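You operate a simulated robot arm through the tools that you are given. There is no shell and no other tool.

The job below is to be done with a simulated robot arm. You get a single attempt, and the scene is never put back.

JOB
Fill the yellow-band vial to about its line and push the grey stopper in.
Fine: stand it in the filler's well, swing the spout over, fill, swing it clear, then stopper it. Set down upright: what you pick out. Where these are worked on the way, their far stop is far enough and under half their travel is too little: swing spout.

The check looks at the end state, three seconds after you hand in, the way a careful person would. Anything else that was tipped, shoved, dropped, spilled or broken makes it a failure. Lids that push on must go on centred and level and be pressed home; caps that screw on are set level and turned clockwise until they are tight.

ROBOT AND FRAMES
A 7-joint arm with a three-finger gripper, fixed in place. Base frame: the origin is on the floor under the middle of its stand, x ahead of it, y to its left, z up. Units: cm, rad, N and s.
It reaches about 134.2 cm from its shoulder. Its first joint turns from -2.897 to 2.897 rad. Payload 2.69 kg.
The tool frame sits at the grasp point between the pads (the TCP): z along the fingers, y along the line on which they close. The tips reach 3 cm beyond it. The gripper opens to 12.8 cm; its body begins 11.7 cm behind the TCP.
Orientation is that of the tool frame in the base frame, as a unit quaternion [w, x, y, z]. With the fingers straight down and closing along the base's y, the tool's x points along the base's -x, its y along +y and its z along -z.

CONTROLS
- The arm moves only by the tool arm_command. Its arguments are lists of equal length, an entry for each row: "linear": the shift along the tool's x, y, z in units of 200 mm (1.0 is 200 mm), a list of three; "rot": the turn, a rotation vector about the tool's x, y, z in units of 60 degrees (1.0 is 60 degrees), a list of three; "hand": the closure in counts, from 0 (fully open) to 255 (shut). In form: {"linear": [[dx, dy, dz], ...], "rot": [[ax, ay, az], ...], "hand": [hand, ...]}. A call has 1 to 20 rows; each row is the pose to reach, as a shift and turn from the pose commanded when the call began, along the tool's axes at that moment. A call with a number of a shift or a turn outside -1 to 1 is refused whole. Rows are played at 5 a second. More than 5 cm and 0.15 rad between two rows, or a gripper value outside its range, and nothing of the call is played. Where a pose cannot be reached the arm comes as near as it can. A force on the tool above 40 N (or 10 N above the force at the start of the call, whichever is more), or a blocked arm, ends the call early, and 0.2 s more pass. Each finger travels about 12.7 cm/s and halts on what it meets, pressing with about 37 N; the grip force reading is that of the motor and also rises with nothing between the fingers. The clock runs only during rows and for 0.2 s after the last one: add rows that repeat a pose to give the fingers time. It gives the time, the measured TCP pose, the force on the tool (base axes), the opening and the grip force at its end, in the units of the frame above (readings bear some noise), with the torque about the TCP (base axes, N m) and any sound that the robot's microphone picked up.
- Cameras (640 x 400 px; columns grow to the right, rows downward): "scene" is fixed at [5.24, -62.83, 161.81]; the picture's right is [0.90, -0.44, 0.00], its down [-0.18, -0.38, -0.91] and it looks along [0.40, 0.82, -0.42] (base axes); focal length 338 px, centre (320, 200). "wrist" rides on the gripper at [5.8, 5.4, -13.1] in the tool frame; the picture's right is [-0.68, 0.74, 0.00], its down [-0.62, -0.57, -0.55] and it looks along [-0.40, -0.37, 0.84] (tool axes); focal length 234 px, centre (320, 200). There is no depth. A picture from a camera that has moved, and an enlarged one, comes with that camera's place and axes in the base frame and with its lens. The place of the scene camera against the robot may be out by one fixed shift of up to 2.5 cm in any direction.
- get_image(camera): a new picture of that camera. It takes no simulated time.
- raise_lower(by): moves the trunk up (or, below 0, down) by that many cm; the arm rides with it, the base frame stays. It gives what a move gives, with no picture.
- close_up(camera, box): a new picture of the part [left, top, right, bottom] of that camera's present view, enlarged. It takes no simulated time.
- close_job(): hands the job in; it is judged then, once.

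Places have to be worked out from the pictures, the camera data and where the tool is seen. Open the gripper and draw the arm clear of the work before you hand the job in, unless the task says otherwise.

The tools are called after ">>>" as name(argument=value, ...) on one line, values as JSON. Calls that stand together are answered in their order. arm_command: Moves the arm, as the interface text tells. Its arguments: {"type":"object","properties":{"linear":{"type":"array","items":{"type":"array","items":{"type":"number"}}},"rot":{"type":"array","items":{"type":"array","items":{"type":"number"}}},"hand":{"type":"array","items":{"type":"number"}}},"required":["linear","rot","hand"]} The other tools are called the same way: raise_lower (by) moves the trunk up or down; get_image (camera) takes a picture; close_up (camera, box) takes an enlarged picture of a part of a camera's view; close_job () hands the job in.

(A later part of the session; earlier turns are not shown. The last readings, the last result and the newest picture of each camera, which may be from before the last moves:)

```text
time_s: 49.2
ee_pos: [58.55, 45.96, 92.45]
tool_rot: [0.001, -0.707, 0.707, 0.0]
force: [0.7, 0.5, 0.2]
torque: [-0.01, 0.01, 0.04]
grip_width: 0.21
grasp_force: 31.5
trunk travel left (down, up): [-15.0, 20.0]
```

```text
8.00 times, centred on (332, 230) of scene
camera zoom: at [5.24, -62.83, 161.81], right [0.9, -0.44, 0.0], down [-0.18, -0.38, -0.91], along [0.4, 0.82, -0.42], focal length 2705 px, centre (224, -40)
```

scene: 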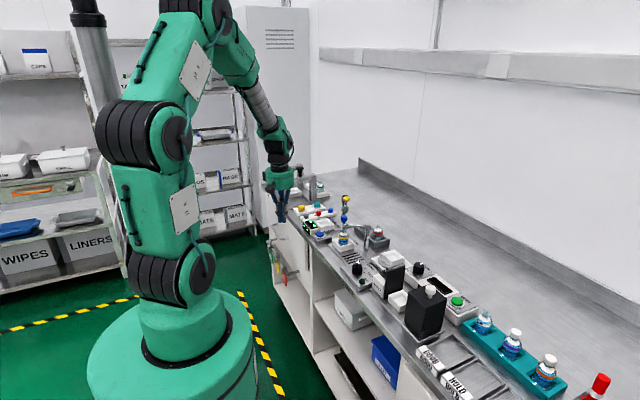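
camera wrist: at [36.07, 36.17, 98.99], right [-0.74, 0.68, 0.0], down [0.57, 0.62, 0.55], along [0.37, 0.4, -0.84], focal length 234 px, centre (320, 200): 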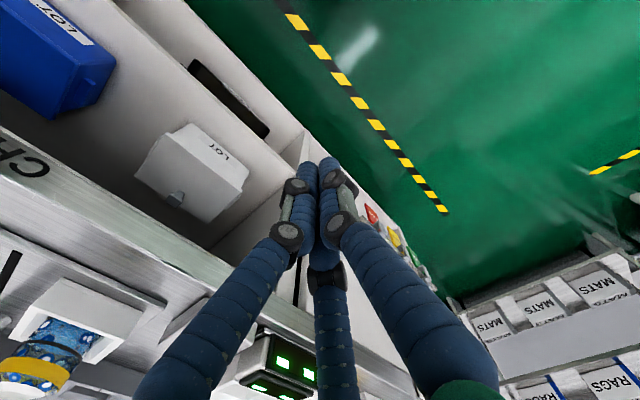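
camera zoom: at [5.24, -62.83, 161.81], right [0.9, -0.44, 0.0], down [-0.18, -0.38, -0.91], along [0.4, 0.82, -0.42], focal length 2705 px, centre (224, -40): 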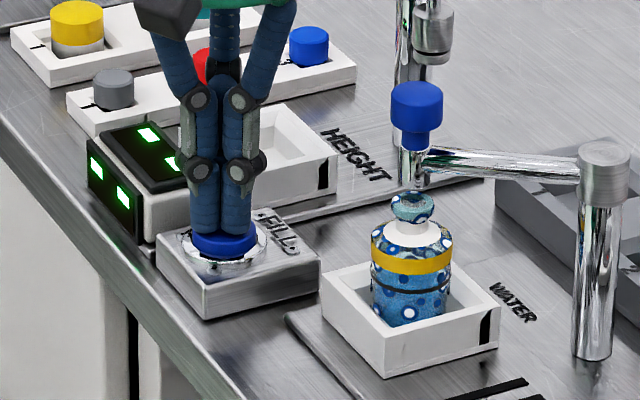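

Back over the button and spout unchanged. I press for four rows (0.8 s) and release.

>>> arm_command(linear=[[0, 0, 0.034], [0, 0, 0.034], [0, 0, 0.034], [0, 0, 0.034], [0, 0, 0], [0, 0, 0]], rot=[[0, 0, 0], [0, 0, 0], [0, 0, 0], [0, 0, 0], [0, 0, 0], [0, 0, 0]], hand=[255, 255, 255, 255, 255, 255])

>>> arm_command(linear=[[0, 0, -0.1], [0, 0, -0.3], [0, 0, -0.5], [0.01, 0.06, -0.58], [0.06, 0.25, -0.58], [0.1, 0.44, -0.58], [0.15, 0.64, -0.58], [0.19, 0.81, -0.58], [0.2025, 0.87, -0.58], [0.2025, 0.87, -0.48], [0.2025, 0.87, -0.28], [0.2025, 0.87, -0.08], [0.2025, 0.87, 0.12], [0.2025, 0.87, 0.27], [0.2025, 0.87, 0.32], [0.2025, 0.87, 0.32]], rot=[[0, 0, 0], [0, 0, 0], [0, 0, 0], [0, 0, 0], [0, 0, 0], [0, 0, 0], [0, 0, 0], [0, 0, 0], [0, 0, 0], [0, 0, 0], [0, 0, 0], [0, 0, 0], [0, 0, 0], [0, 0, 0], [0, 0, 0], [0, 0, 0]], hand=[255, 255, 255, 255, 255, 255, 255, 255, 255, 255, 255, 255, 255, 255, 255, 255])

>>> close_up(camera="wrist", box=[10, 310, 90, 360])

>>> close_up(camera="wrist", box=[0, 250, 160, 400])

```text
time_s: 50.6
ee_pos: [58.6, 46.04, 92.47]
tool_rot: [-0.001, 0.707, -0.707, 0.0]
force: [0.7, 0.0, -0.1]
torque: [0.0, 0.0, 0.01]
grip_width: 0.21
grasp_force: 31.4
trunk travel left (down, up): [-15.0, 20.0]
heard: click
```

```text
time_s: 54.0
ee_pos: [41.52, 42.12, 85.89]
tool_rot: [-0.001, 0.707, -0.707, 0.0]
force: [-0.3, 0.3, -0.6]
torque: [0.01, 0.01, -0.03]
grip_width: 0.23
grasp_force: 31.3
trunk travel left (down, up): [-15.0, 20.0]
```

```text
8.00 times, centred on (50, 335) of wrist
camera zoom: at [36.27, 36.24, 99.08], right [-0.74, 0.68, 0.0], down [0.57, 0.62, 0.55], along [0.37, 0.4, -0.84], focal length 1873 px, centre (2480, -880)
```

zoom: 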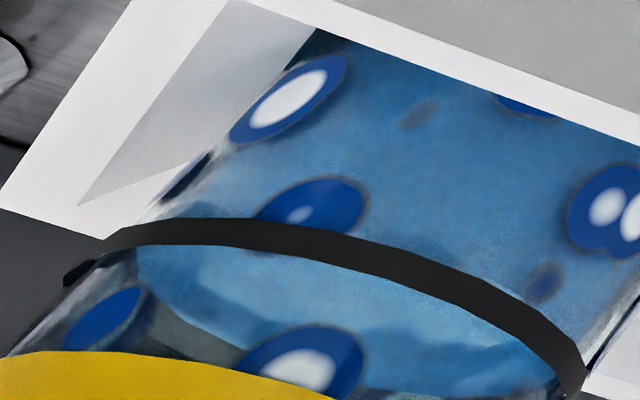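

```text
2.67 times, centred on (80, 325) of wrist
camera zoom: at [36.27, 36.24, 99.08], right [-0.74, 0.68, 0.0], down [0.57, 0.62, 0.55], along [0.37, 0.4, -0.84], focal length 624 px, centre (960, -133)
```

zoom: 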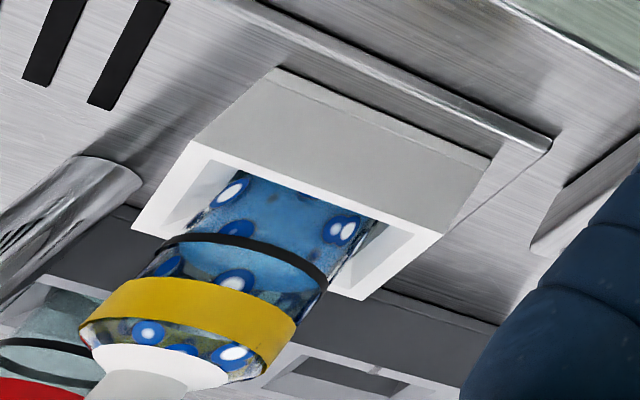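

The surface has risen to about the line; I enlarge further to see whether its near edge is hidden behind the black line.

>>> close_up(camera="wrist", box=[30, 325, 70, 350])

>>> close_up(camera="wrist", box=[50, 330, 90, 355])

>>> close_up(camera="wrist", box=[10, 335, 90, 385])

```text
16.00 times, centred on (50, 338) of wrist
camera zoom: at [36.27, 36.24, 99.08], right [-0.74, 0.68, 0.0], down [0.57, 0.62, 0.55], along [0.37, 0.4, -0.84], focal length 3747 px, centre (4640, -2000)
```

zoom: 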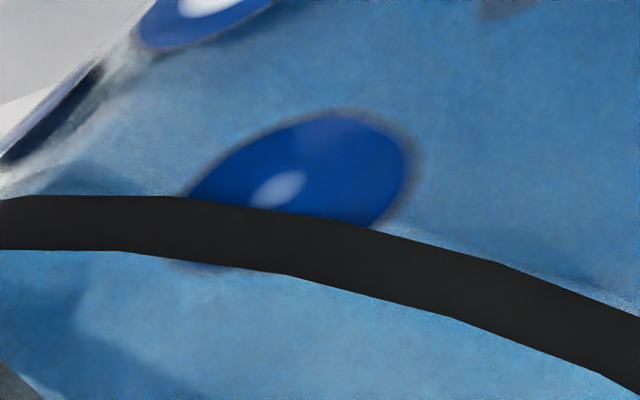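

```text
16.00 times, centred on (70, 342) of wrist
camera zoom: at [36.27, 36.24, 99.08], right [-0.74, 0.68, 0.0], down [0.57, 0.62, 0.55], along [0.37, 0.4, -0.84], focal length 3747 px, centre (4320, -2080)
```

zoom: 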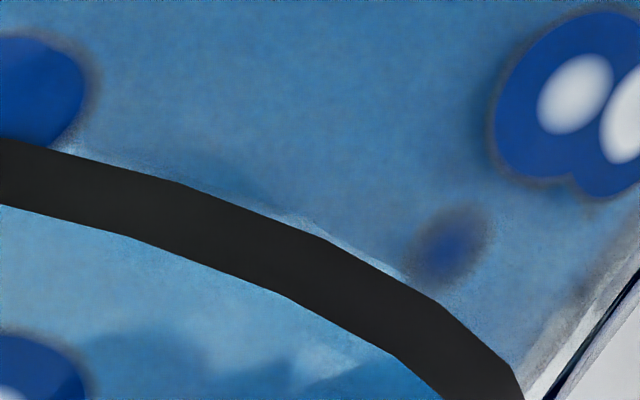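

```text
8.00 times, centred on (50, 360) of wrist
camera zoom: at [36.27, 36.24, 99.08], right [-0.74, 0.68, 0.0], down [0.57, 0.62, 0.55], along [0.37, 0.4, -0.84], focal length 1873 px, centre (2480, -1080)
```

zoom: 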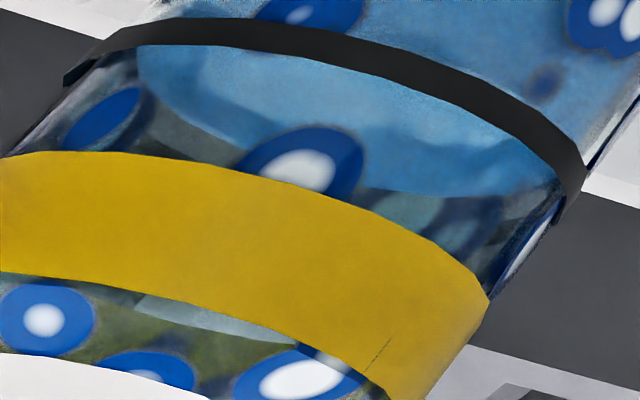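

The surface's near edge sits right at the lower edge of the line, about 0.2 cm under its middle. One more short two-row press should bring it onto the line, so I go back to the button once more.

>>> arm_command(linear=[[0, 0, -0.1], [0, 0, -0.3], [0, 0, -0.5], [0, 0, -0.7], [0, 0, -0.85], [0, 0, -0.9], [-0.03, -0.13, -0.9], [-0.08, -0.33, -0.9], [-0.12, -0.53, -0.9], [-0.17, -0.73, -0.9], [-0.2025, -0.87, -0.9], [-0.2025, -0.87, -0.8], [-0.2025, -0.87, -0.6], [-0.2025, -0.87, -0.43], [-0.2025, -0.87, -0.32], [-0.2025, -0.87, -0.32]], rot=[[0, 0, 0], [0, 0, 0], [0, 0, 0], [0, 0, 0], [0, 0, 0], [0, 0, 0], [0, 0, 0], [0, 0, 0], [0, 0, 0], [0, 0, 0], [0, 0, 0], [0, 0, 0], [0, 0, 0], [0, 0, 0], [0, 0, 0], [0, 0, 0]], hand=[255, 255, 255, 255, 255, 255, 255, 255, 255, 255, 255, 255, 255, 255, 255, 255])

>>> arm_command(linear=[[0, 0, 0.034], [0, 0, 0.034], [0, 0, 0], [0, 0, 0]], rot=[[0, 0, 0], [0, 0, 0], [0, 0, 0], [0, 0, 0]], hand=[255, 255, 255, 255])

>>> close_up(camera="scene", box=[300, 205, 364, 255])

```text
time_s: 57.4
ee_pos: [58.9, 46.22, 92.28]
tool_rot: [0.0, -0.707, 0.707, 0.0]
force: [1.0, 0.2, -1.4]
torque: [-0.05, 0.0, 0.01]
grip_width: 0.21
grasp_force: 32.2
trunk travel left (down, up): [-15.0, 20.0]
```

```text
time_s: 58.4
ee_pos: [58.64, 46.27, 92.42]
tool_rot: [0.0, -0.707, 0.707, 0.0]
force: [0.1, 0.5, 0.4]
torque: [0.0, 0.03, -0.01]
grip_width: 0.19
grasp_force: 31.0
trunk travel left (down, up): [-15.0, 20.0]
heard: click
```

```text
8.00 times, centred on (332, 230) of scene
camera zoom: at [5.24, -62.83, 161.81], right [0.9, -0.44, 0.0], down [-0.18, -0.38, -0.91], along [0.4, 0.82, -0.42], focal length 2705 px, centre (224, -40)
```

zoom: 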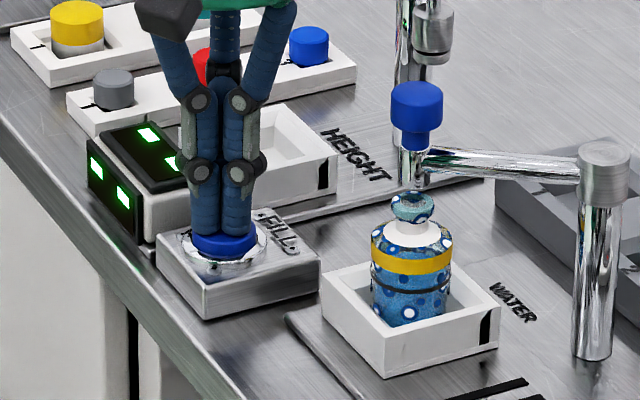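

The level should now be on the line. Next I swing the spout clear: I rise, go to the +y side of the knob at about (67.5, 40.0), keeping 6 cm from the gauge, and lower to z ≈ 101.

>>> arm_command(linear=[[0, 0, -0.1], [0, 0, -0.3], [0, 0, -0.5], [0, 0, -0.7], [0, 0, -0.88], [0, 0, -0.98], [0.07, -0.1, -0.98], [0.17, -0.25, -0.98], [0.27, -0.39, -0.98], [0.3025, -0.435, -0.98], [0.3025, -0.435, -0.98], [0.3025, -0.435, -0.98]], rot=[[0, 0, 0], [0, 0, 0], [0, 0, 0], [0, 0, 0], [0, 0, 0], [0, 0, 0], [0, 0, 0], [0, 0, 0], [0, 0, 0], [0, 0, 0], [0, 0, 0], [0, 0, 0]], hand=[255, 255, 255, 255, 255, 255, 255, 255, 255, 255, 255, 255])

>>> get_image(camera="wrist")

>>> close_up(camera="wrist", box=[240, 60, 400, 180])

>>> close_up(camera="scene", box=[310, 175, 390, 255])

```text
time_s: 61.0
ee_pos: [67.45, 39.94, 111.92]
tool_rot: [0.0, 0.707, -0.707, 0.001]
force: [0.1, -0.1, -0.2]
torque: [-0.03, -0.01, 0.0]
grip_width: 0.19
grasp_force: 31.2
trunk travel left (down, up): [-15.0, 20.0]
```

```text
taken
camera wrist: at [62.16, 33.99, 124.97], right [-0.74, 0.68, 0.0], down [0.57, 0.62, 0.55], along [0.37, 0.4, -0.84], focal length 234 px, centre (320, 200)
```

wrist: 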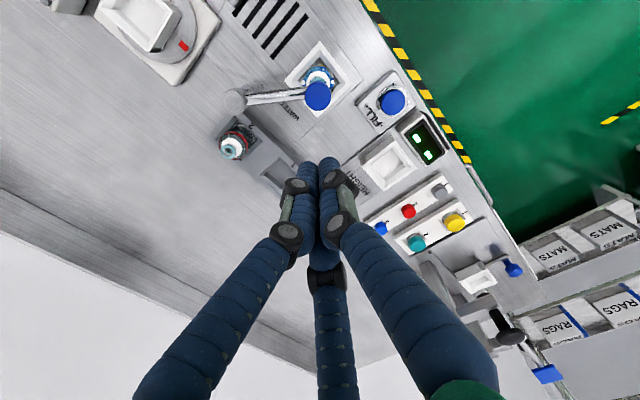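

```text
3.33 times, centred on (320, 120) of wrist
camera zoom: at [62.16, 33.99, 124.97], right [-0.74, 0.68, 0.0], down [0.57, 0.62, 0.55], along [0.37, 0.4, -0.84], focal length 781 px, centre (320, 467)
```

zoom: 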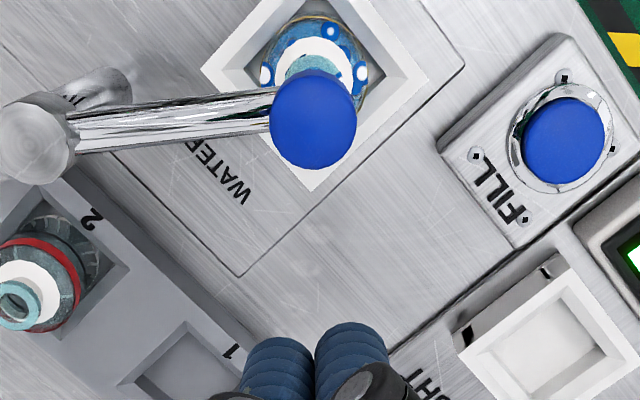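

```text
5.00 times, centred on (350, 215) of scene
camera zoom: at [5.24, -62.83, 161.81], right [0.9, -0.44, 0.0], down [-0.18, -0.38, -0.91], along [0.4, 0.82, -0.42], focal length 1691 px, centre (170, 125)
```

zoom: 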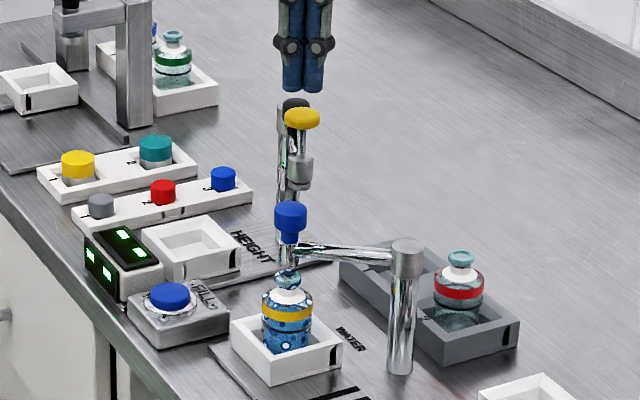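

The knob shows at (65.0, 36.8), 4 cm from the tool axis as planned. I lower to z ≈ 101 beside it.

>>> arm_command(linear=[[0, 0, 0.12], [0, 0, 0.3], [0, 0, 0.45], [0, 0, 0.53], [0, 0, 0.545], [0, 0, 0.545]], rot=[[0, 0, 0], [0, 0, 0], [0, 0, 0], [0, 0, 0], [0, 0, 0], [0, 0, 0]], hand=[255, 255, 255, 255, 255, 255])

>>> close_up(camera="scene", box=[310, 175, 390, 255])

```text
time_s: 62.4
ee_pos: [67.39, 40.1, 101.05]
tool_rot: [0.0, -0.707, 0.707, 0.0]
force: [0.5, 0.3, 0.4]
torque: [0.02, -0.01, 0.0]
grip_width: 0.21
grasp_force: 31.3
trunk travel left (down, up): [-15.0, 20.0]
```

```text
5.00 times, centred on (350, 215) of scene
camera zoom: at [5.24, -62.83, 161.81], right [0.9, -0.44, 0.0], down [-0.18, -0.38, -0.91], along [0.4, 0.82, -0.42], focal length 1691 px, centre (170, 125)
```

zoom: 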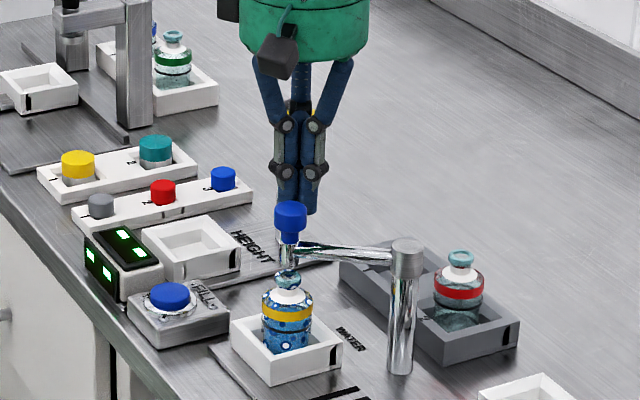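

I push the knob back along its arc toward the starting side.

>>> arm_command(linear=[[0.028, 0.021, 0], [0.056, 0.043, 0], [0.0925, 0.0835, 0], [0.125, 0.111, 0], [0.159, 0.138, 0], [0.196, 0.16, 0], [0.234, 0.181, 0], [0.274, 0.196, 0], [0.315, 0.21, 0], [0.357, 0.217, 0], [0.4, 0.224, 0], [0.443, 0.2235, 0], [0.486, 0.2235, 0], [0.51, 0.221, 0], [0.5285, 0.2185, 0], [0.5285, 0.2185, 0]], rot=[[0, 0, 0], [0, 0, 0], [0, 0, 0], [0, 0, 0], [0, 0, 0], [0, 0, 0], [0, 0, 0], [0, 0, 0], [0, 0, 0], [0, 0, 0], [0, 0, 0], [0, 0, 0], [0, 0, 0], [0, 0, 0], [0, 0, 0], [0, 0, 0]], hand=[255, 255, 255, 255, 255, 255, 255, 255, 255, 255, 255, 255, 255, 255, 255, 255])

>>> close_up(camera="scene", box=[310, 185, 390, 265])

>>> get_image(camera="wrist")

```text
time_s: 65.8
ee_pos: [62.9, 29.49, 101.06]
tool_rot: [0.001, 0.708, -0.707, 0.0]
force: [-0.1, -0.3, -0.3]
torque: [0.0, 0.01, 0.0]
grip_width: 0.22
grasp_force: 31.8
trunk travel left (down, up): [-15.0, 20.0]
```

```text
5.00 times, centred on (350, 225) of scene
camera zoom: at [5.24, -62.83, 161.81], right [0.9, -0.44, 0.0], down [-0.18, -0.38, -0.91], along [0.4, 0.82, -0.42], focal length 1691 px, centre (170, 75)
```

zoom: 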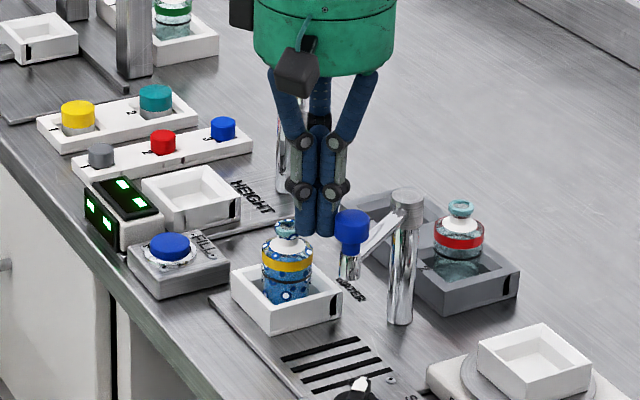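

```text
taken
camera wrist: at [57.68, 23.52, 114.18], right [-0.74, 0.68, 0.0], down [0.57, 0.62, 0.55], along [0.37, 0.4, -0.84], focal length 234 px, centre (320, 200)
```

wrist: 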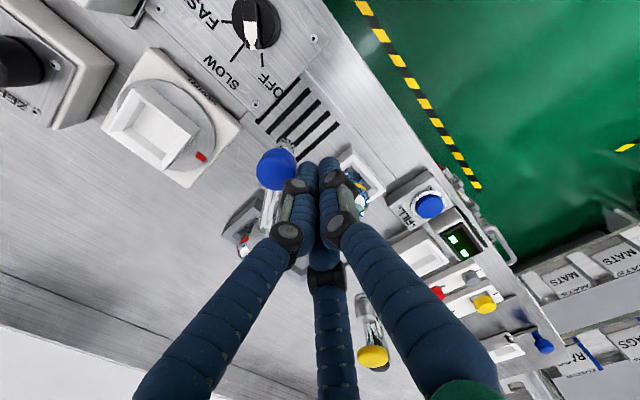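

The spout is back to about 209°, almost its starting place. I nudge it the last half centimetre toward its stop, then back off and rise.

>>> arm_command(linear=[[0.012, -0.006, 0], [0.024, -0.012, 0], [0.024, -0.012, 0]], rot=[[0, 0, 0], [0, 0, 0], [0, 0, 0]], hand=[255, 255, 255])

>>> arm_command(linear=[[-0.04, 0.02, 0], [-0.08, 0.04, 0], [-0.08, 0.04, -0.12], [-0.08, 0.04, -0.32], [-0.08, 0.04, -0.5], [-0.08, 0.04, -0.545], [-0.08, 0.04, -0.545]], rot=[[0, 0, 0], [0, 0, 0], [0, 0, 0], [0, 0, 0], [0, 0, 0], [0, 0, 0], [0, 0, 0]], hand=[255, 255, 255, 255, 255, 255, 255])

>>> close_up(camera="scene", box=[310, 185, 390, 265])

>>> get_image(camera="wrist")

```text
time_s: 66.6
ee_pos: [63.27, 29.05, 101.0]
tool_rot: [0.0, -0.707, 0.708, 0.0]
force: [0.3, -0.3, -0.6]
torque: [0.02, 0.03, 0.02]
grip_width: 0.21
grasp_force: 31.5
trunk travel left (down, up): [-15.0, 20.0]
```

```text
time_s: 68.2
ee_pos: [62.45, 30.64, 111.87]
tool_rot: [0.001, -0.706, 0.708, 0.0]
force: [-0.4, 0.9, 0.0]
torque: [0.03, 0.0, 0.03]
grip_width: 0.19
grasp_force: 31.5
trunk travel left (down, up): [-15.0, 20.0]
```

```text
5.00 times, centred on (350, 225) of scene
camera zoom: at [5.24, -62.83, 161.81], right [0.9, -0.44, 0.0], down [-0.18, -0.38, -0.91], along [0.4, 0.82, -0.42], focal length 1691 px, centre (170, 75)
```

zoom: 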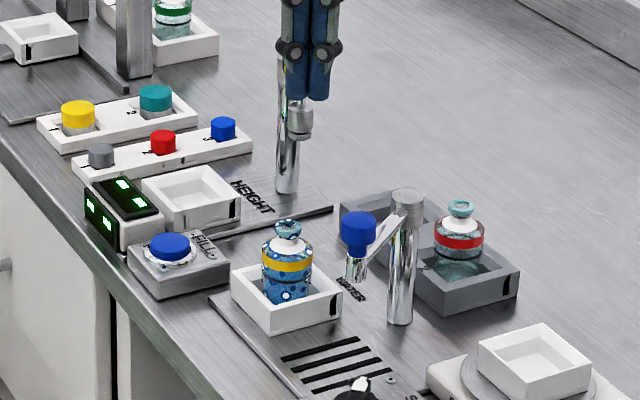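

```text
taken
camera wrist: at [57.23, 24.74, 125.02], right [-0.74, 0.68, 0.0], down [0.57, 0.62, 0.55], along [0.37, 0.4, -0.84], focal length 234 px, centre (320, 200)
```

wrist: 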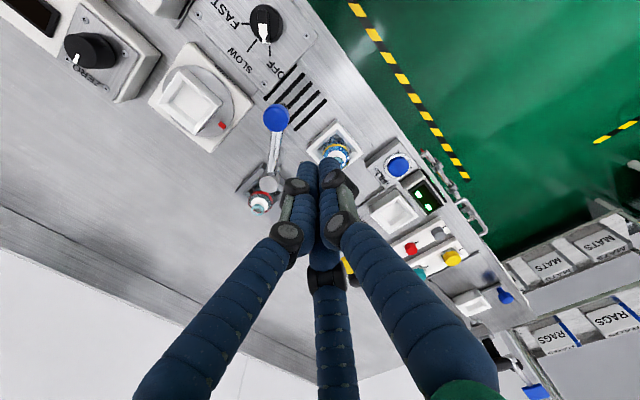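

The spout is clear again. I hover over the vial to measure its mouth precisely for the stopper.

>>> arm_command(linear=[[-0.1, -0.04, 0], [-0.22, -0.09, 0], [-0.303, -0.12, 0], [-0.303, -0.12, 0], [-0.303, -0.12, 0]], rot=[[0, 0, 0], [0, 0, 0], [0, 0, 0], [0, 0, 0], [0, 0, 0]], hand=[255, 255, 255, 255, 255])

>>> close_up(camera="wrist", box=[270, 80, 370, 150])

>>> close_up(camera="scene", box=[335, 220, 359, 245])

```text
time_s: 69.4
ee_pos: [65.05, 36.47, 111.9]
tool_rot: [0.0, -0.707, 0.707, 0.0]
force: [0.1, 0.3, 0.2]
torque: [0.03, 0.01, 0.01]
grip_width: 0.2
grasp_force: 31.3
trunk travel left (down, up): [-15.0, 20.0]
```

```text
5.71 times, centred on (320, 115) of wrist
camera zoom: at [59.77, 30.57, 124.97], right [-0.74, 0.68, 0.0], down [0.57, 0.62, 0.55], along [0.37, 0.4, -0.84], focal length 1338 px, centre (320, 686)
```

zoom: 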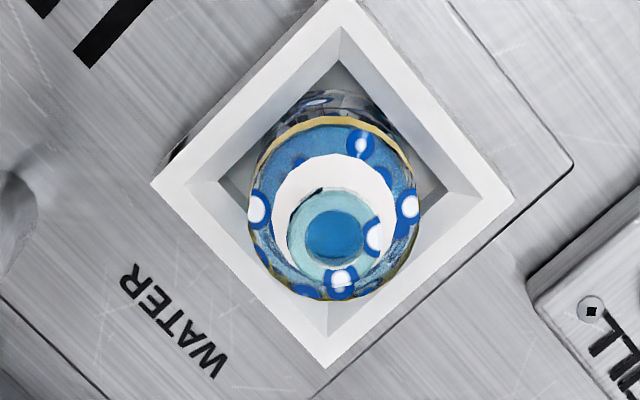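

```text
16.00 times, centred on (347, 232) of scene
camera zoom: at [5.24, -62.83, 161.81], right [0.9, -0.44, 0.0], down [-0.18, -0.38, -0.91], along [0.4, 0.82, -0.42], focal length 5411 px, centre (-112, -320)
```

zoom: 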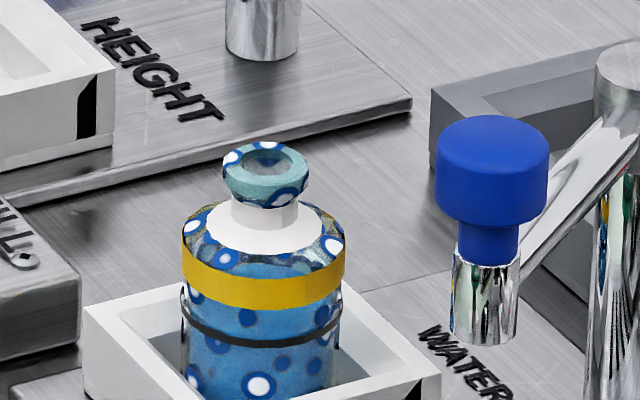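

The mouth is 0.39 cm from the tool axis, placing it at about (64.83, 36.68, 94.0). Now I travel at this height to above the grey stopper near (61.0, 65.7) and open the fingers to about 5 cm.

>>> arm_command(linear=[[-0.15, 0.02, 0], [-0.35, 0.05, 0], [-0.55, 0.075, 0], [-0.75, 0.1, 0]], rot=[[0, 0, 0], [0, 0, 0], [0, 0, 0], [0, 0, 0]], hand=[255, 240, 220, 200])

>>> arm_command(linear=[[-0.2, 0.03, 0], [-0.4, 0.06, 0], [-0.6, 0.09, 0], [-0.7, 0.105, 0], [-0.715, 0.105, 0], [-0.715, 0.105, 0]], rot=[[0, 0, 0], [0, 0, 0], [0, 0, 0], [0, 0, 0], [0, 0, 0], [0, 0, 0]], hand=[180, 165, 155, 155, 155, 155])

>>> get_image(camera="wrist")

>>> close_up(camera="wrist", box=[270, 80, 370, 150])

>>> close_up(camera="scene", box=[290, 195, 338, 225])

```text
time_s: 70.4
ee_pos: [62.99, 51.85, 111.76]
tool_rot: [-0.001, -0.707, 0.707, 0.0]
force: [-0.2, -0.2, -0.1]
torque: [0.04, 0.01, -0.01]
grip_width: 2.76
grasp_force: 0.1
trunk travel left (down, up): [-15.0, 20.0]
```

```text
time_s: 71.8
ee_pos: [60.7, 65.84, 111.92]
tool_rot: [0.0, 0.707, -0.707, -0.001]
force: [-0.1, -0.2, 0.2]
torque: [0.01, 0.03, -0.01]
grip_width: 5.04
grasp_force: 0.1
trunk travel left (down, up): [-15.0, 20.0]
```

```text
taken
camera wrist: at [55.43, 59.99, 125.03], right [-0.74, 0.68, 0.0], down [0.57, 0.62, 0.55], along [0.37, 0.4, -0.84], focal length 234 px, centre (320, 200)
```

wrist: 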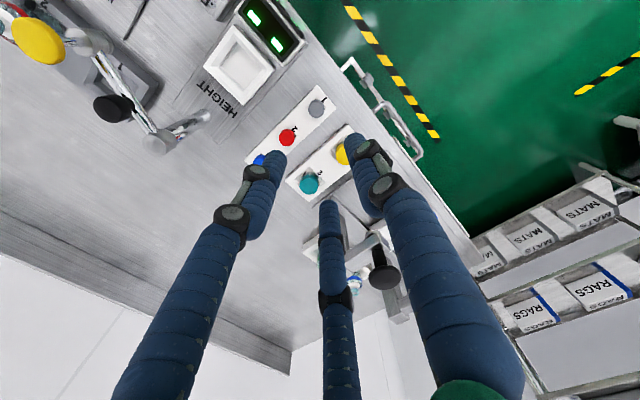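

```text
5.71 times, centred on (320, 115) of wrist
camera zoom: at [55.43, 59.99, 125.03], right [-0.74, 0.68, 0.0], down [0.57, 0.62, 0.55], along [0.37, 0.4, -0.84], focal length 1338 px, centre (320, 686)
```

zoom: 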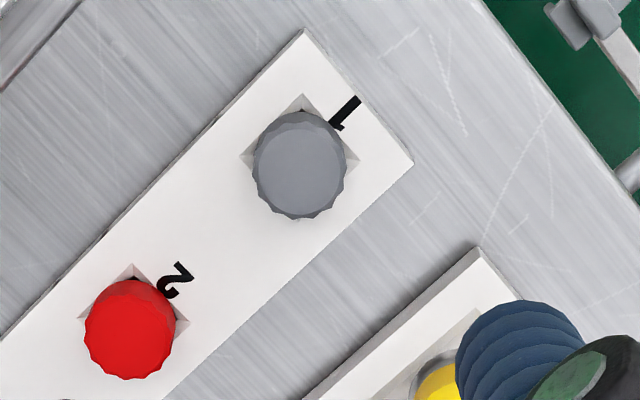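

```text
13.33 times, centred on (314, 210) of scene
camera zoom: at [5.24, -62.83, 161.81], right [0.9, -0.44, 0.0], down [-0.18, -0.38, -0.91], along [0.4, 0.82, -0.42], focal length 4509 px, centre (400, 67)
```

zoom: 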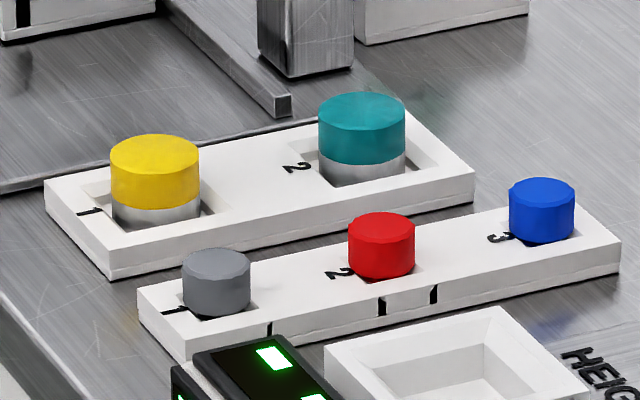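

The grey stopper's top is about 0.6 cm off the tool axis toward -y. I correct and go down to z ≈ 100 for a finer fix.

>>> arm_command(linear=[[0.015, -0.002, 0.1], [0.0295, -0.0025, 0.28], [0.0295, -0.0025, 0.46], [0.0295, -0.0025, 0.57], [0.0295, -0.0025, 0.6], [0.0295, -0.0025, 0.6], [0.0295, -0.0025, 0.6]], rot=[[0, 0, 0], [0, 0, 0], [0, 0, 0], [0, 0, 0], [0, 0, 0], [0, 0, 0], [0, 0, 0]], hand=[155, 155, 155, 155, 155, 155, 155])

>>> get_image(camera="wrist")

>>> close_up(camera="wrist", box=[270, 100, 370, 170])

>>> close_up(camera="scene", box=[280, 165, 344, 225])

```text
time_s: 73.4
ee_pos: [60.88, 65.43, 99.94]
tool_rot: [0.0, -0.707, 0.707, 0.0]
force: [-0.7, -0.8, 0.1]
torque: [0.01, 0.01, -0.01]
grip_width: 5.02
grasp_force: 0.1
trunk travel left (down, up): [-15.0, 20.0]
```

```text
taken
camera wrist: at [55.61, 59.33, 113.02], right [-0.74, 0.68, 0.0], down [0.57, 0.62, 0.55], along [0.37, 0.4, -0.84], focal length 234 px, centre (320, 200)
```

wrist: 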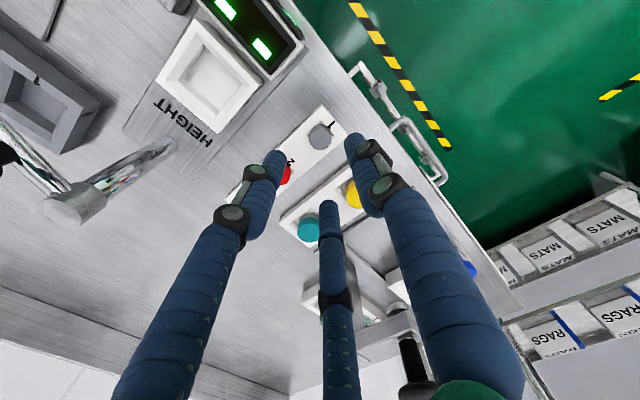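

```text
5.71 times, centred on (320, 135) of wrist
camera zoom: at [55.61, 59.33, 113.02], right [-0.74, 0.68, 0.0], down [0.57, 0.62, 0.55], along [0.37, 0.4, -0.84], focal length 1338 px, centre (320, 571)
```

zoom: 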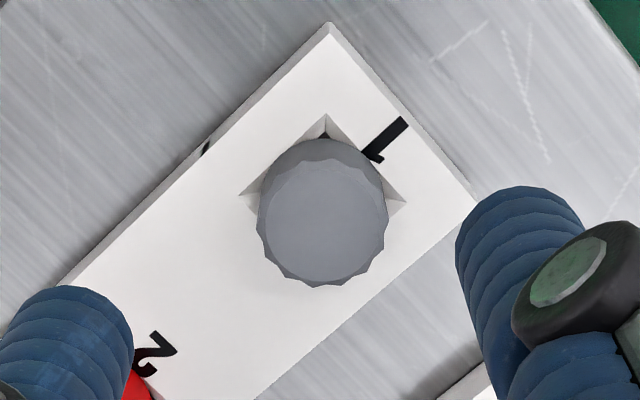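

```text
6.67 times, centred on (312, 195) of scene
camera zoom: at [5.24, -62.83, 161.81], right [0.9, -0.44, 0.0], down [-0.18, -0.38, -0.91], along [0.4, 0.82, -0.42], focal length 2254 px, centre (373, 233)
```

zoom: 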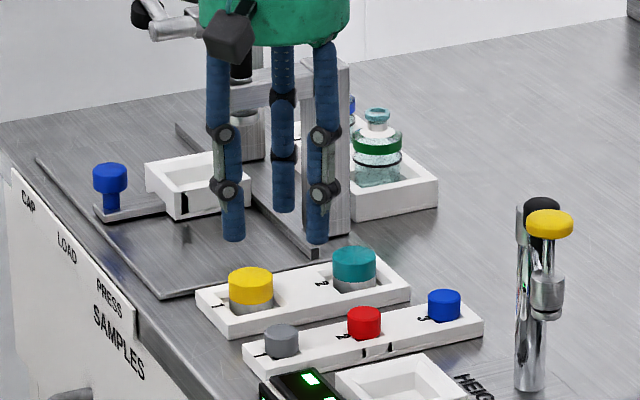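

The stopper is within 0.13 cm of the tool axis, its diameter about 2.3 cm and its top near z = 89.2. I make the small correction and descend to z ≈ 91.7, reading the force for tray contact.

>>> arm_command(linear=[[-0.002, 0.006, 0.1], [-0.002, 0.006, 0.22], [-0.002, 0.006, 0.32], [-0.002, 0.006, 0.38], [-0.002, 0.006, 0.405], [-0.002, 0.006, 0.413], [-0.002, 0.006, 0.413]], rot=[[0, 0, 0], [0, 0, 0], [0, 0, 0], [0, 0, 0], [0, 0, 0], [0, 0, 0], [0, 0, 0]], hand=[155, 155, 155, 155, 155, 155, 155])

>>> get_image(camera="wrist")

>>> close_up(camera="wrist", box=[240, 110, 400, 230])

>>> close_up(camera="scene", box=[285, 195, 325, 225])

```text
time_s: 75.0
ee_pos: [60.68, 65.35, 91.58]
tool_rot: [0.0, -0.707, 0.707, 0.0]
force: [-0.7, 0.5, 0.1]
torque: [0.0, 0.0, 0.0]
grip_width: 5.02
grasp_force: 0.0
trunk travel left (down, up): [-15.0, 20.0]
```

```text
taken
camera wrist: at [55.52, 59.47, 104.79], right [-0.74, 0.68, 0.0], down [0.57, 0.62, 0.55], along [0.37, 0.4, -0.84], focal length 234 px, centre (320, 200)
```

wrist: 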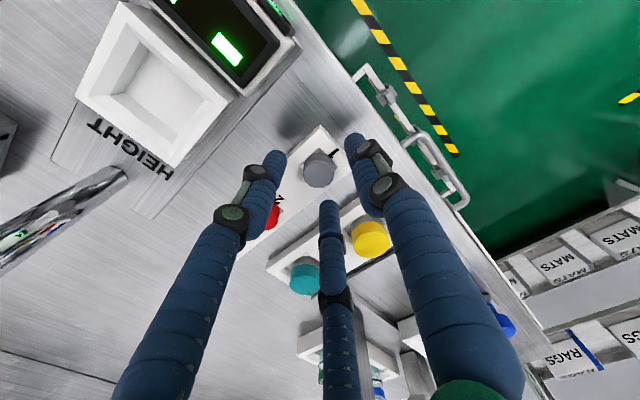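

```text
3.33 times, centred on (320, 170) of wrist
camera zoom: at [55.52, 59.47, 104.79], right [-0.74, 0.68, 0.0], down [0.57, 0.62, 0.55], along [0.37, 0.4, -0.84], focal length 781 px, centre (320, 300)
```

zoom: 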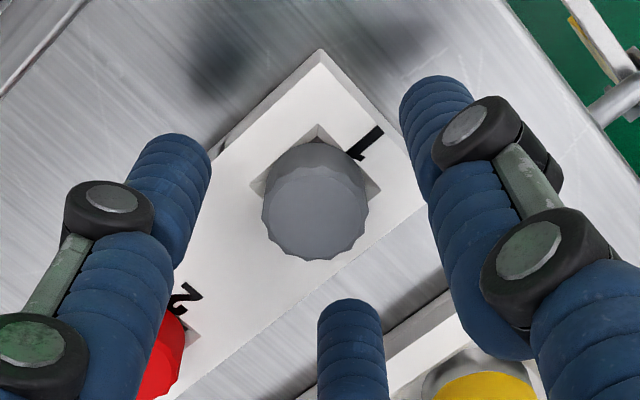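

```text
13.33 times, centred on (305, 210) of scene
camera zoom: at [5.24, -62.83, 161.81], right [0.9, -0.44, 0.0], down [-0.18, -0.38, -0.91], along [0.4, 0.82, -0.42], focal length 4509 px, centre (520, 67)
```

zoom: 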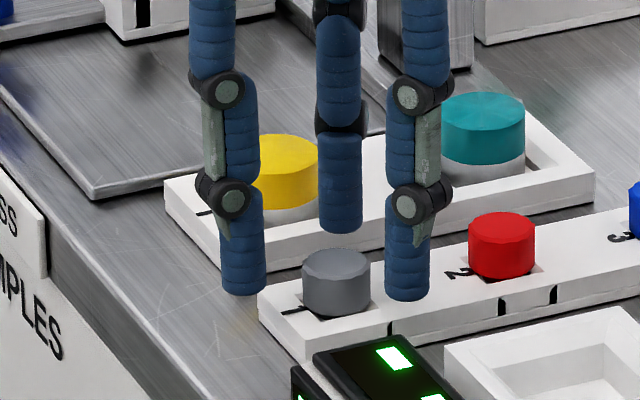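

The three tips' plane is level with the stopper's top, so the stopper top is only near z = 88.5. I go down another 0.9 cm in small steps so the tips cover the head without reaching the tray.

>>> arm_command(linear=[[0, 0, 0.015], [0, 0, 0.03], [0, 0, 0.042], [0, 0, 0.042]], rot=[[0, 0, 0], [0, 0, 0], [0, 0, 0], [0, 0, 0]], hand=[155, 155, 155, 155])

>>> close_up(camera="wrist", box=[240, 110, 400, 230])

>>> close_up(camera="scene", box=[285, 195, 325, 225])

```text
time_s: 76.0
ee_pos: [60.68, 65.47, 90.72]
tool_rot: [-0.001, 0.707, -0.707, 0.0]
force: [0.5, 0.8, -0.4]
torque: [0.01, -0.04, 0.01]
grip_width: 5.04
grasp_force: 0.0
trunk travel left (down, up): [-15.0, 20.0]
```

```text
3.33 times, centred on (320, 170) of wrist
camera zoom: at [55.45, 59.5, 103.91], right [-0.74, 0.68, 0.0], down [0.57, 0.62, 0.55], along [0.37, 0.4, -0.84], focal length 781 px, centre (320, 300)
```

zoom: 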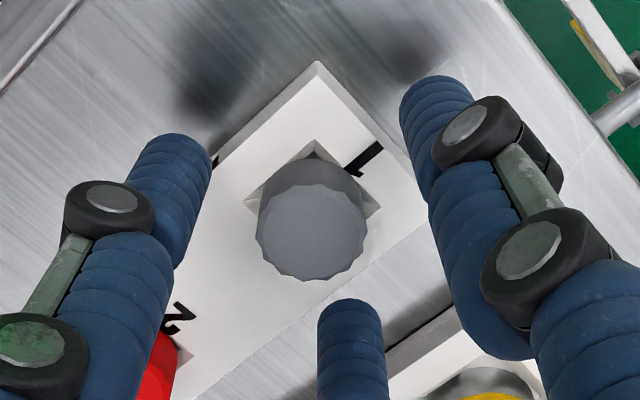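

```text
13.33 times, centred on (305, 210) of scene
camera zoom: at [5.24, -62.83, 161.81], right [0.9, -0.44, 0.0], down [-0.18, -0.38, -0.91], along [0.4, 0.82, -0.42], focal length 4509 px, centre (520, 67)
```

zoom: 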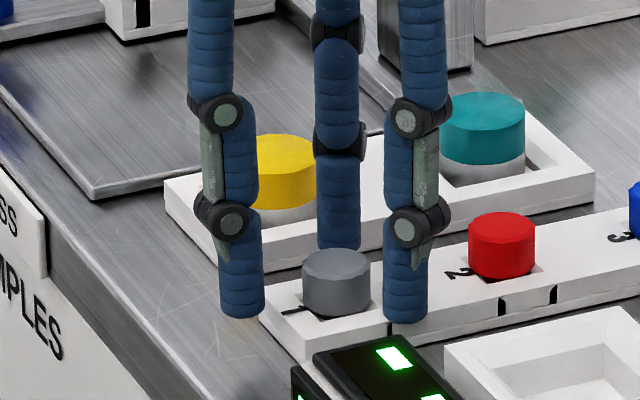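

The tips now reach about 0.85 cm down the stopper's side and about 0.4 cm above the tray. I correct 0.1 cm sideways and close on the stopper.

>>> arm_command(linear=[[0.004, -0.005, 0.006], [0.004, -0.005, 0.006], [0.004, -0.005, 0.006], [0.004, -0.005, 0.006], [0.004, -0.005, 0.006], [0.004, -0.005, 0.006], [0.004, -0.005, 0.006]], rot=[[0, 0, 0], [0, 0, 0], [0, 0, 0], [0, 0, 0], [0, 0, 0], [0, 0, 0], [0, 0, 0]], hand=[155, 175, 195, 210, 225, 240, 240])

>>> close_up(camera="wrist", box=[240, 110, 400, 230])

>>> close_up(camera="scene", box=[285, 195, 325, 225])

```text
time_s: 77.6
ee_pos: [60.75, 65.35, 90.7]
tool_rot: [0.0, -0.707, 0.707, 0.0]
force: [3.3, 2.1, 1.4]
torque: [0.09, -0.15, 0.0]
grip_width: 2.29
grasp_force: 12.0
trunk travel left (down, up): [-15.0, 20.0]
```

```text
3.33 times, centred on (320, 170) of wrist
camera zoom: at [55.55, 59.43, 103.82], right [-0.74, 0.68, 0.0], down [0.57, 0.62, 0.55], along [0.37, 0.4, -0.84], focal length 781 px, centre (320, 300)
```

zoom: 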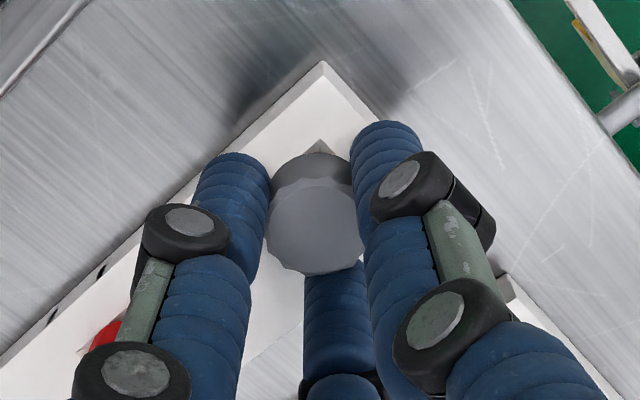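

```text
13.33 times, centred on (305, 210) of scene
camera zoom: at [5.24, -62.83, 161.81], right [0.9, -0.44, 0.0], down [-0.18, -0.38, -0.91], along [0.4, 0.82, -0.42], focal length 4509 px, centre (520, 67)
```

zoom: 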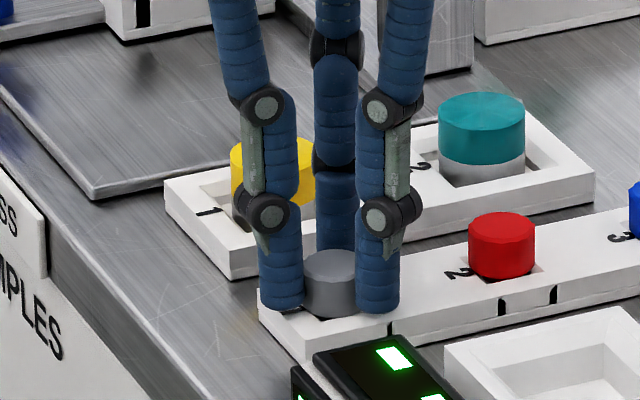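

The fingers touch the stopper at 2.29 cm but the grip is still building. I hold a moment longer with full closure.

>>> arm_command(linear=[[0, 0, 0], [0, 0, 0], [0, 0, 0]], rot=[[0, 0, 0], [0, 0, 0], [0, 0, 0]], hand=[255, 255, 255])

```text
time_s: 78.4
ee_pos: [60.79, 65.37, 90.65]
tool_rot: [-0.001, -0.706, 0.708, 0.0]
force: [7.0, 2.1, -0.3]
torque: [0.1, -0.29, 0.02]
grip_width: 2.08
grasp_force: 36.7
trunk travel left (down, up): [-15.0, 20.0]
```

Full grip (36.7 N), with about 7 N sideways because the slot holds the stopper slightly off the axis. I shift 0.07 cm to relieve it and lift slowly.

>>> arm_command(linear=[[-0.001, -0.0035, 0], [-0.001, -0.0035, 0], [-0.001, -0.0035, -0.015], [-0.001, -0.0035, -0.04], [-0.001, -0.0035, -0.08], [-0.001, -0.0035, -0.15], [-0.001, -0.0035, -0.25], [-0.001, -0.0035, -0.25]], rot=[[0, 0, 0], [0, 0, 0], [0, 0, 0], [0, 0, 0], [0, 0, 0], [0, 0, 0], [0, 0, 0], [0, 0, 0]], hand=[255, 255, 255, 255, 255, 255, 255, 255])

>>> close_up(camera="wrist", box=[240, 110, 400, 230])

>>> close_up(camera="scene", box=[285, 185, 325, 215])

```text
time_s: 80.2
ee_pos: [60.84, 65.43, 95.82]
tool_rot: [0.0, 0.707, -0.707, 0.001]
force: [0.0, -0.3, 0.2]
torque: [0.02, -0.03, -0.02]
grip_width: 2.05
grasp_force: 36.6
trunk travel left (down, up): [-15.0, 20.0]
```

```text
3.33 times, centred on (320, 170) of wrist
camera zoom: at [55.62, 59.48, 108.84], right [-0.74, 0.68, 0.0], down [0.57, 0.62, 0.55], along [0.37, 0.4, -0.84], focal length 781 px, centre (320, 300)
```

zoom: 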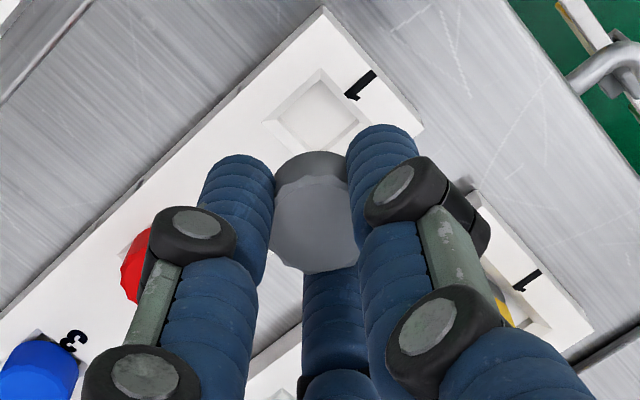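

```text
13.33 times, centred on (305, 200) of scene
camera zoom: at [5.24, -62.83, 161.81], right [0.9, -0.44, 0.0], down [-0.18, -0.38, -0.91], along [0.4, 0.82, -0.42], focal length 4509 px, centre (520, 200)
```

zoom: 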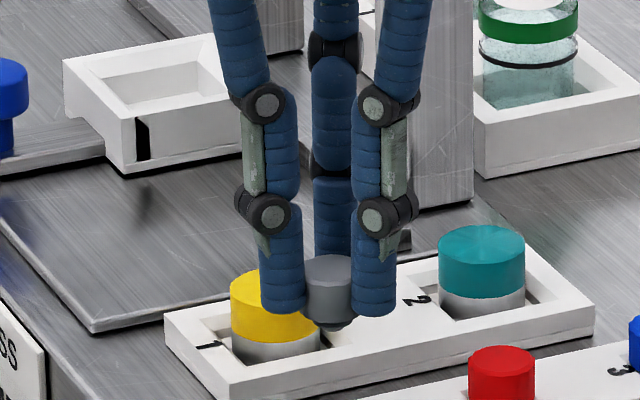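

The stopper is out of its slot. I check that it sits level in the fingers.

>>> close_up(camera="scene", box=[295, 195, 319, 213])

>>> close_up(camera="wrist", box=[290, 140, 350, 200])

```text
16.00 times, centred on (307, 204) of scene
camera zoom: at [5.24, -62.83, 161.81], right [0.9, -0.44, 0.0], down [-0.18, -0.38, -0.91], along [0.4, 0.82, -0.42], focal length 5411 px, centre (528, 136)
```

zoom: 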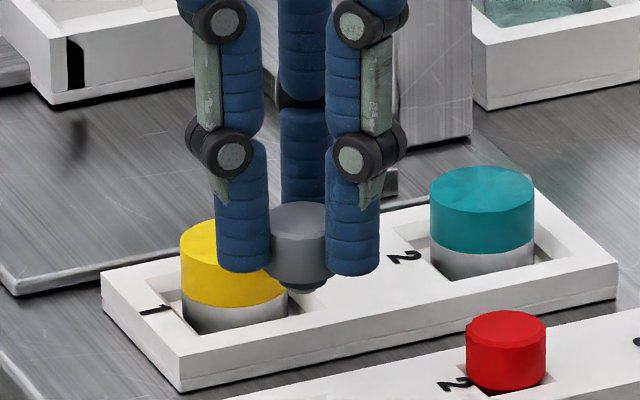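

```text
6.67 times, centred on (320, 170) of wrist
camera zoom: at [55.62, 59.48, 108.84], right [-0.74, 0.68, 0.0], down [0.57, 0.62, 0.55], along [0.37, 0.4, -0.84], focal length 1561 px, centre (320, 400)
```

zoom: 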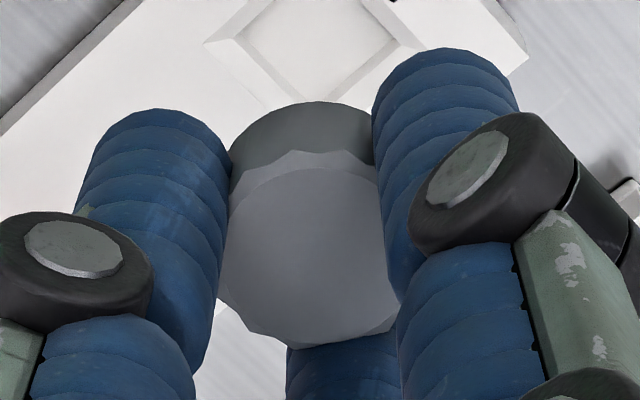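

The stopper hangs level, its centre within 0.1 cm of the tool axis. I lift to z ≈ 112 and carry it to above the vial.

>>> arm_command(linear=[[0, 0, -0.1], [0, 0, -0.3], [0, 0, -0.5], [0, 0, -0.7], [0.03, -0.004, -0.81], [0.2, -0.03, -0.81], [0.4, -0.055, -0.81], [0.6, -0.085, -0.81], [0.72, -0.1, -0.81]], rot=[[0, 0, 0], [0, 0, 0], [0, 0, 0], [0, 0, 0], [0, 0, 0], [0, 0, 0], [0, 0, 0], [0, 0, 0], [0, 0, 0]], hand=[255, 255, 255, 255, 255, 255, 255, 255, 255])

>>> arm_command(linear=[[0.15, -0.02, 0], [0.34, -0.047, 0], [0.53, -0.074, 0], [0.68, -0.095, 0], [0.7175, -0.1, 0], [0.7175, -0.1, 0], [0.7175, -0.1, 0]], rot=[[0, 0, 0], [0, 0, 0], [0, 0, 0], [0, 0, 0], [0, 0, 0], [0, 0, 0], [0, 0, 0]], hand=[255, 255, 255, 255, 255, 255, 255])

>>> get_image(camera="wrist")

>>> close_up(camera="wrist", box=[270, 80, 370, 150])

```text
time_s: 82.2
ee_pos: [62.92, 50.87, 112.03]
tool_rot: [0.0, -0.707, 0.707, -0.001]
force: [-0.5, -0.9, -0.2]
torque: [-0.01, 0.0, -0.01]
grip_width: 2.08
grasp_force: 37.1
trunk travel left (down, up): [-15.0, 20.0]
```

```text
time_s: 83.8
ee_pos: [64.76, 36.58, 111.89]
tool_rot: [-0.001, -0.707, 0.707, -0.001]
force: [-0.8, -0.7, -0.6]
torque: [0.03, 0.02, -0.01]
grip_width: 2.09
grasp_force: 37.2
trunk travel left (down, up): [-15.0, 20.0]
```

```text
taken
camera wrist: at [59.5, 30.67, 125.1], right [-0.74, 0.68, 0.0], down [0.57, 0.62, 0.55], along [0.37, 0.4, -0.84], focal length 234 px, centre (320, 200)
```

wrist: 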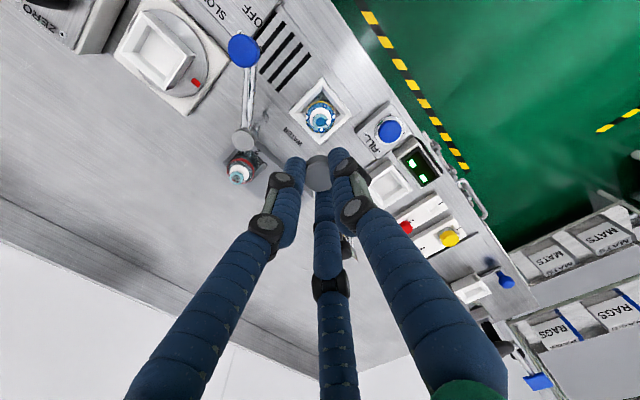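

```text
5.71 times, centred on (320, 115) of wrist
camera zoom: at [59.5, 30.67, 125.1], right [-0.74, 0.68, 0.0], down [0.57, 0.62, 0.55], along [0.37, 0.4, -0.84], focal length 1338 px, centre (320, 686)
```

zoom: 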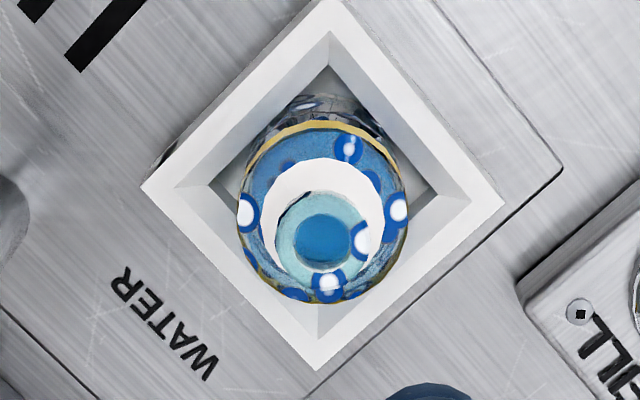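

The mouth is about 0.15 to 0.2 cm toward +y of the tool axis. I correct by (−0.03, +0.2) cm and lower to z ≈ 101, where the plug is still a few centimetres over the mouth.

>>> arm_command(linear=[[-0.005, 0.001, 0.1], [-0.01, 0.0015, 0.27], [-0.01, 0.0015, 0.43], [-0.01, 0.0015, 0.53], [-0.01, 0.0015, 0.55], [-0.01, 0.0015, 0.55], [-0.01, 0.0015, 0.55]], rot=[[0, 0, 0], [0, 0, 0], [0, 0, 0], [0, 0, 0], [0, 0, 0], [0, 0, 0], [0, 0, 0]], hand=[255, 255, 255, 255, 255, 255, 255])

>>> close_up(camera="wrist", box=[270, 120, 370, 200])

>>> close_up(camera="scene", box=[330, 208, 370, 238])

```text
time_s: 85.4
ee_pos: [64.91, 36.69, 100.71]
tool_rot: [0.0, 0.707, -0.707, 0.0]
force: [-0.7, 0.7, -0.4]
torque: [0.01, 0.02, -0.02]
grip_width: 2.07
grasp_force: 37.1
trunk travel left (down, up): [-15.0, 20.0]
```

```text
5.00 times, centred on (320, 160) of wrist
camera zoom: at [59.68, 30.82, 113.94], right [-0.74, 0.68, 0.0], down [0.57, 0.62, 0.55], along [0.37, 0.4, -0.84], focal length 1171 px, centre (320, 400)
```

zoom: 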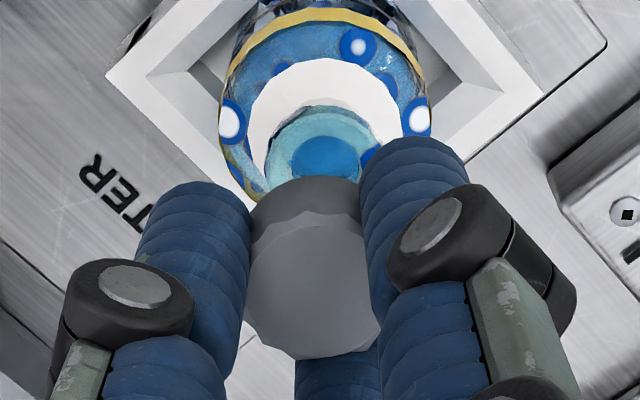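

```text
13.33 times, centred on (350, 223) of scene
camera zoom: at [5.24, -62.83, 161.81], right [0.9, -0.44, 0.0], down [-0.18, -0.38, -0.91], along [0.4, 0.82, -0.42], focal length 4509 px, centre (-80, -107)
```

zoom: 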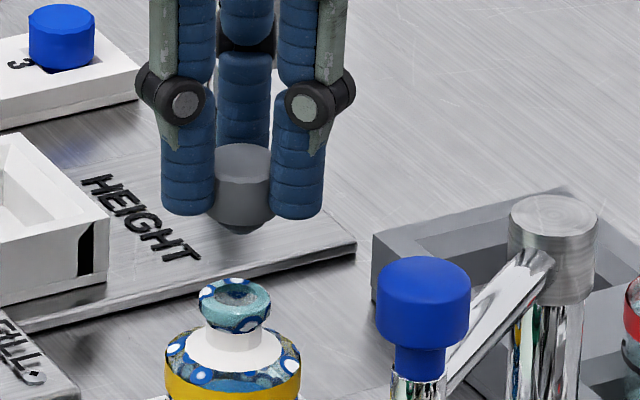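

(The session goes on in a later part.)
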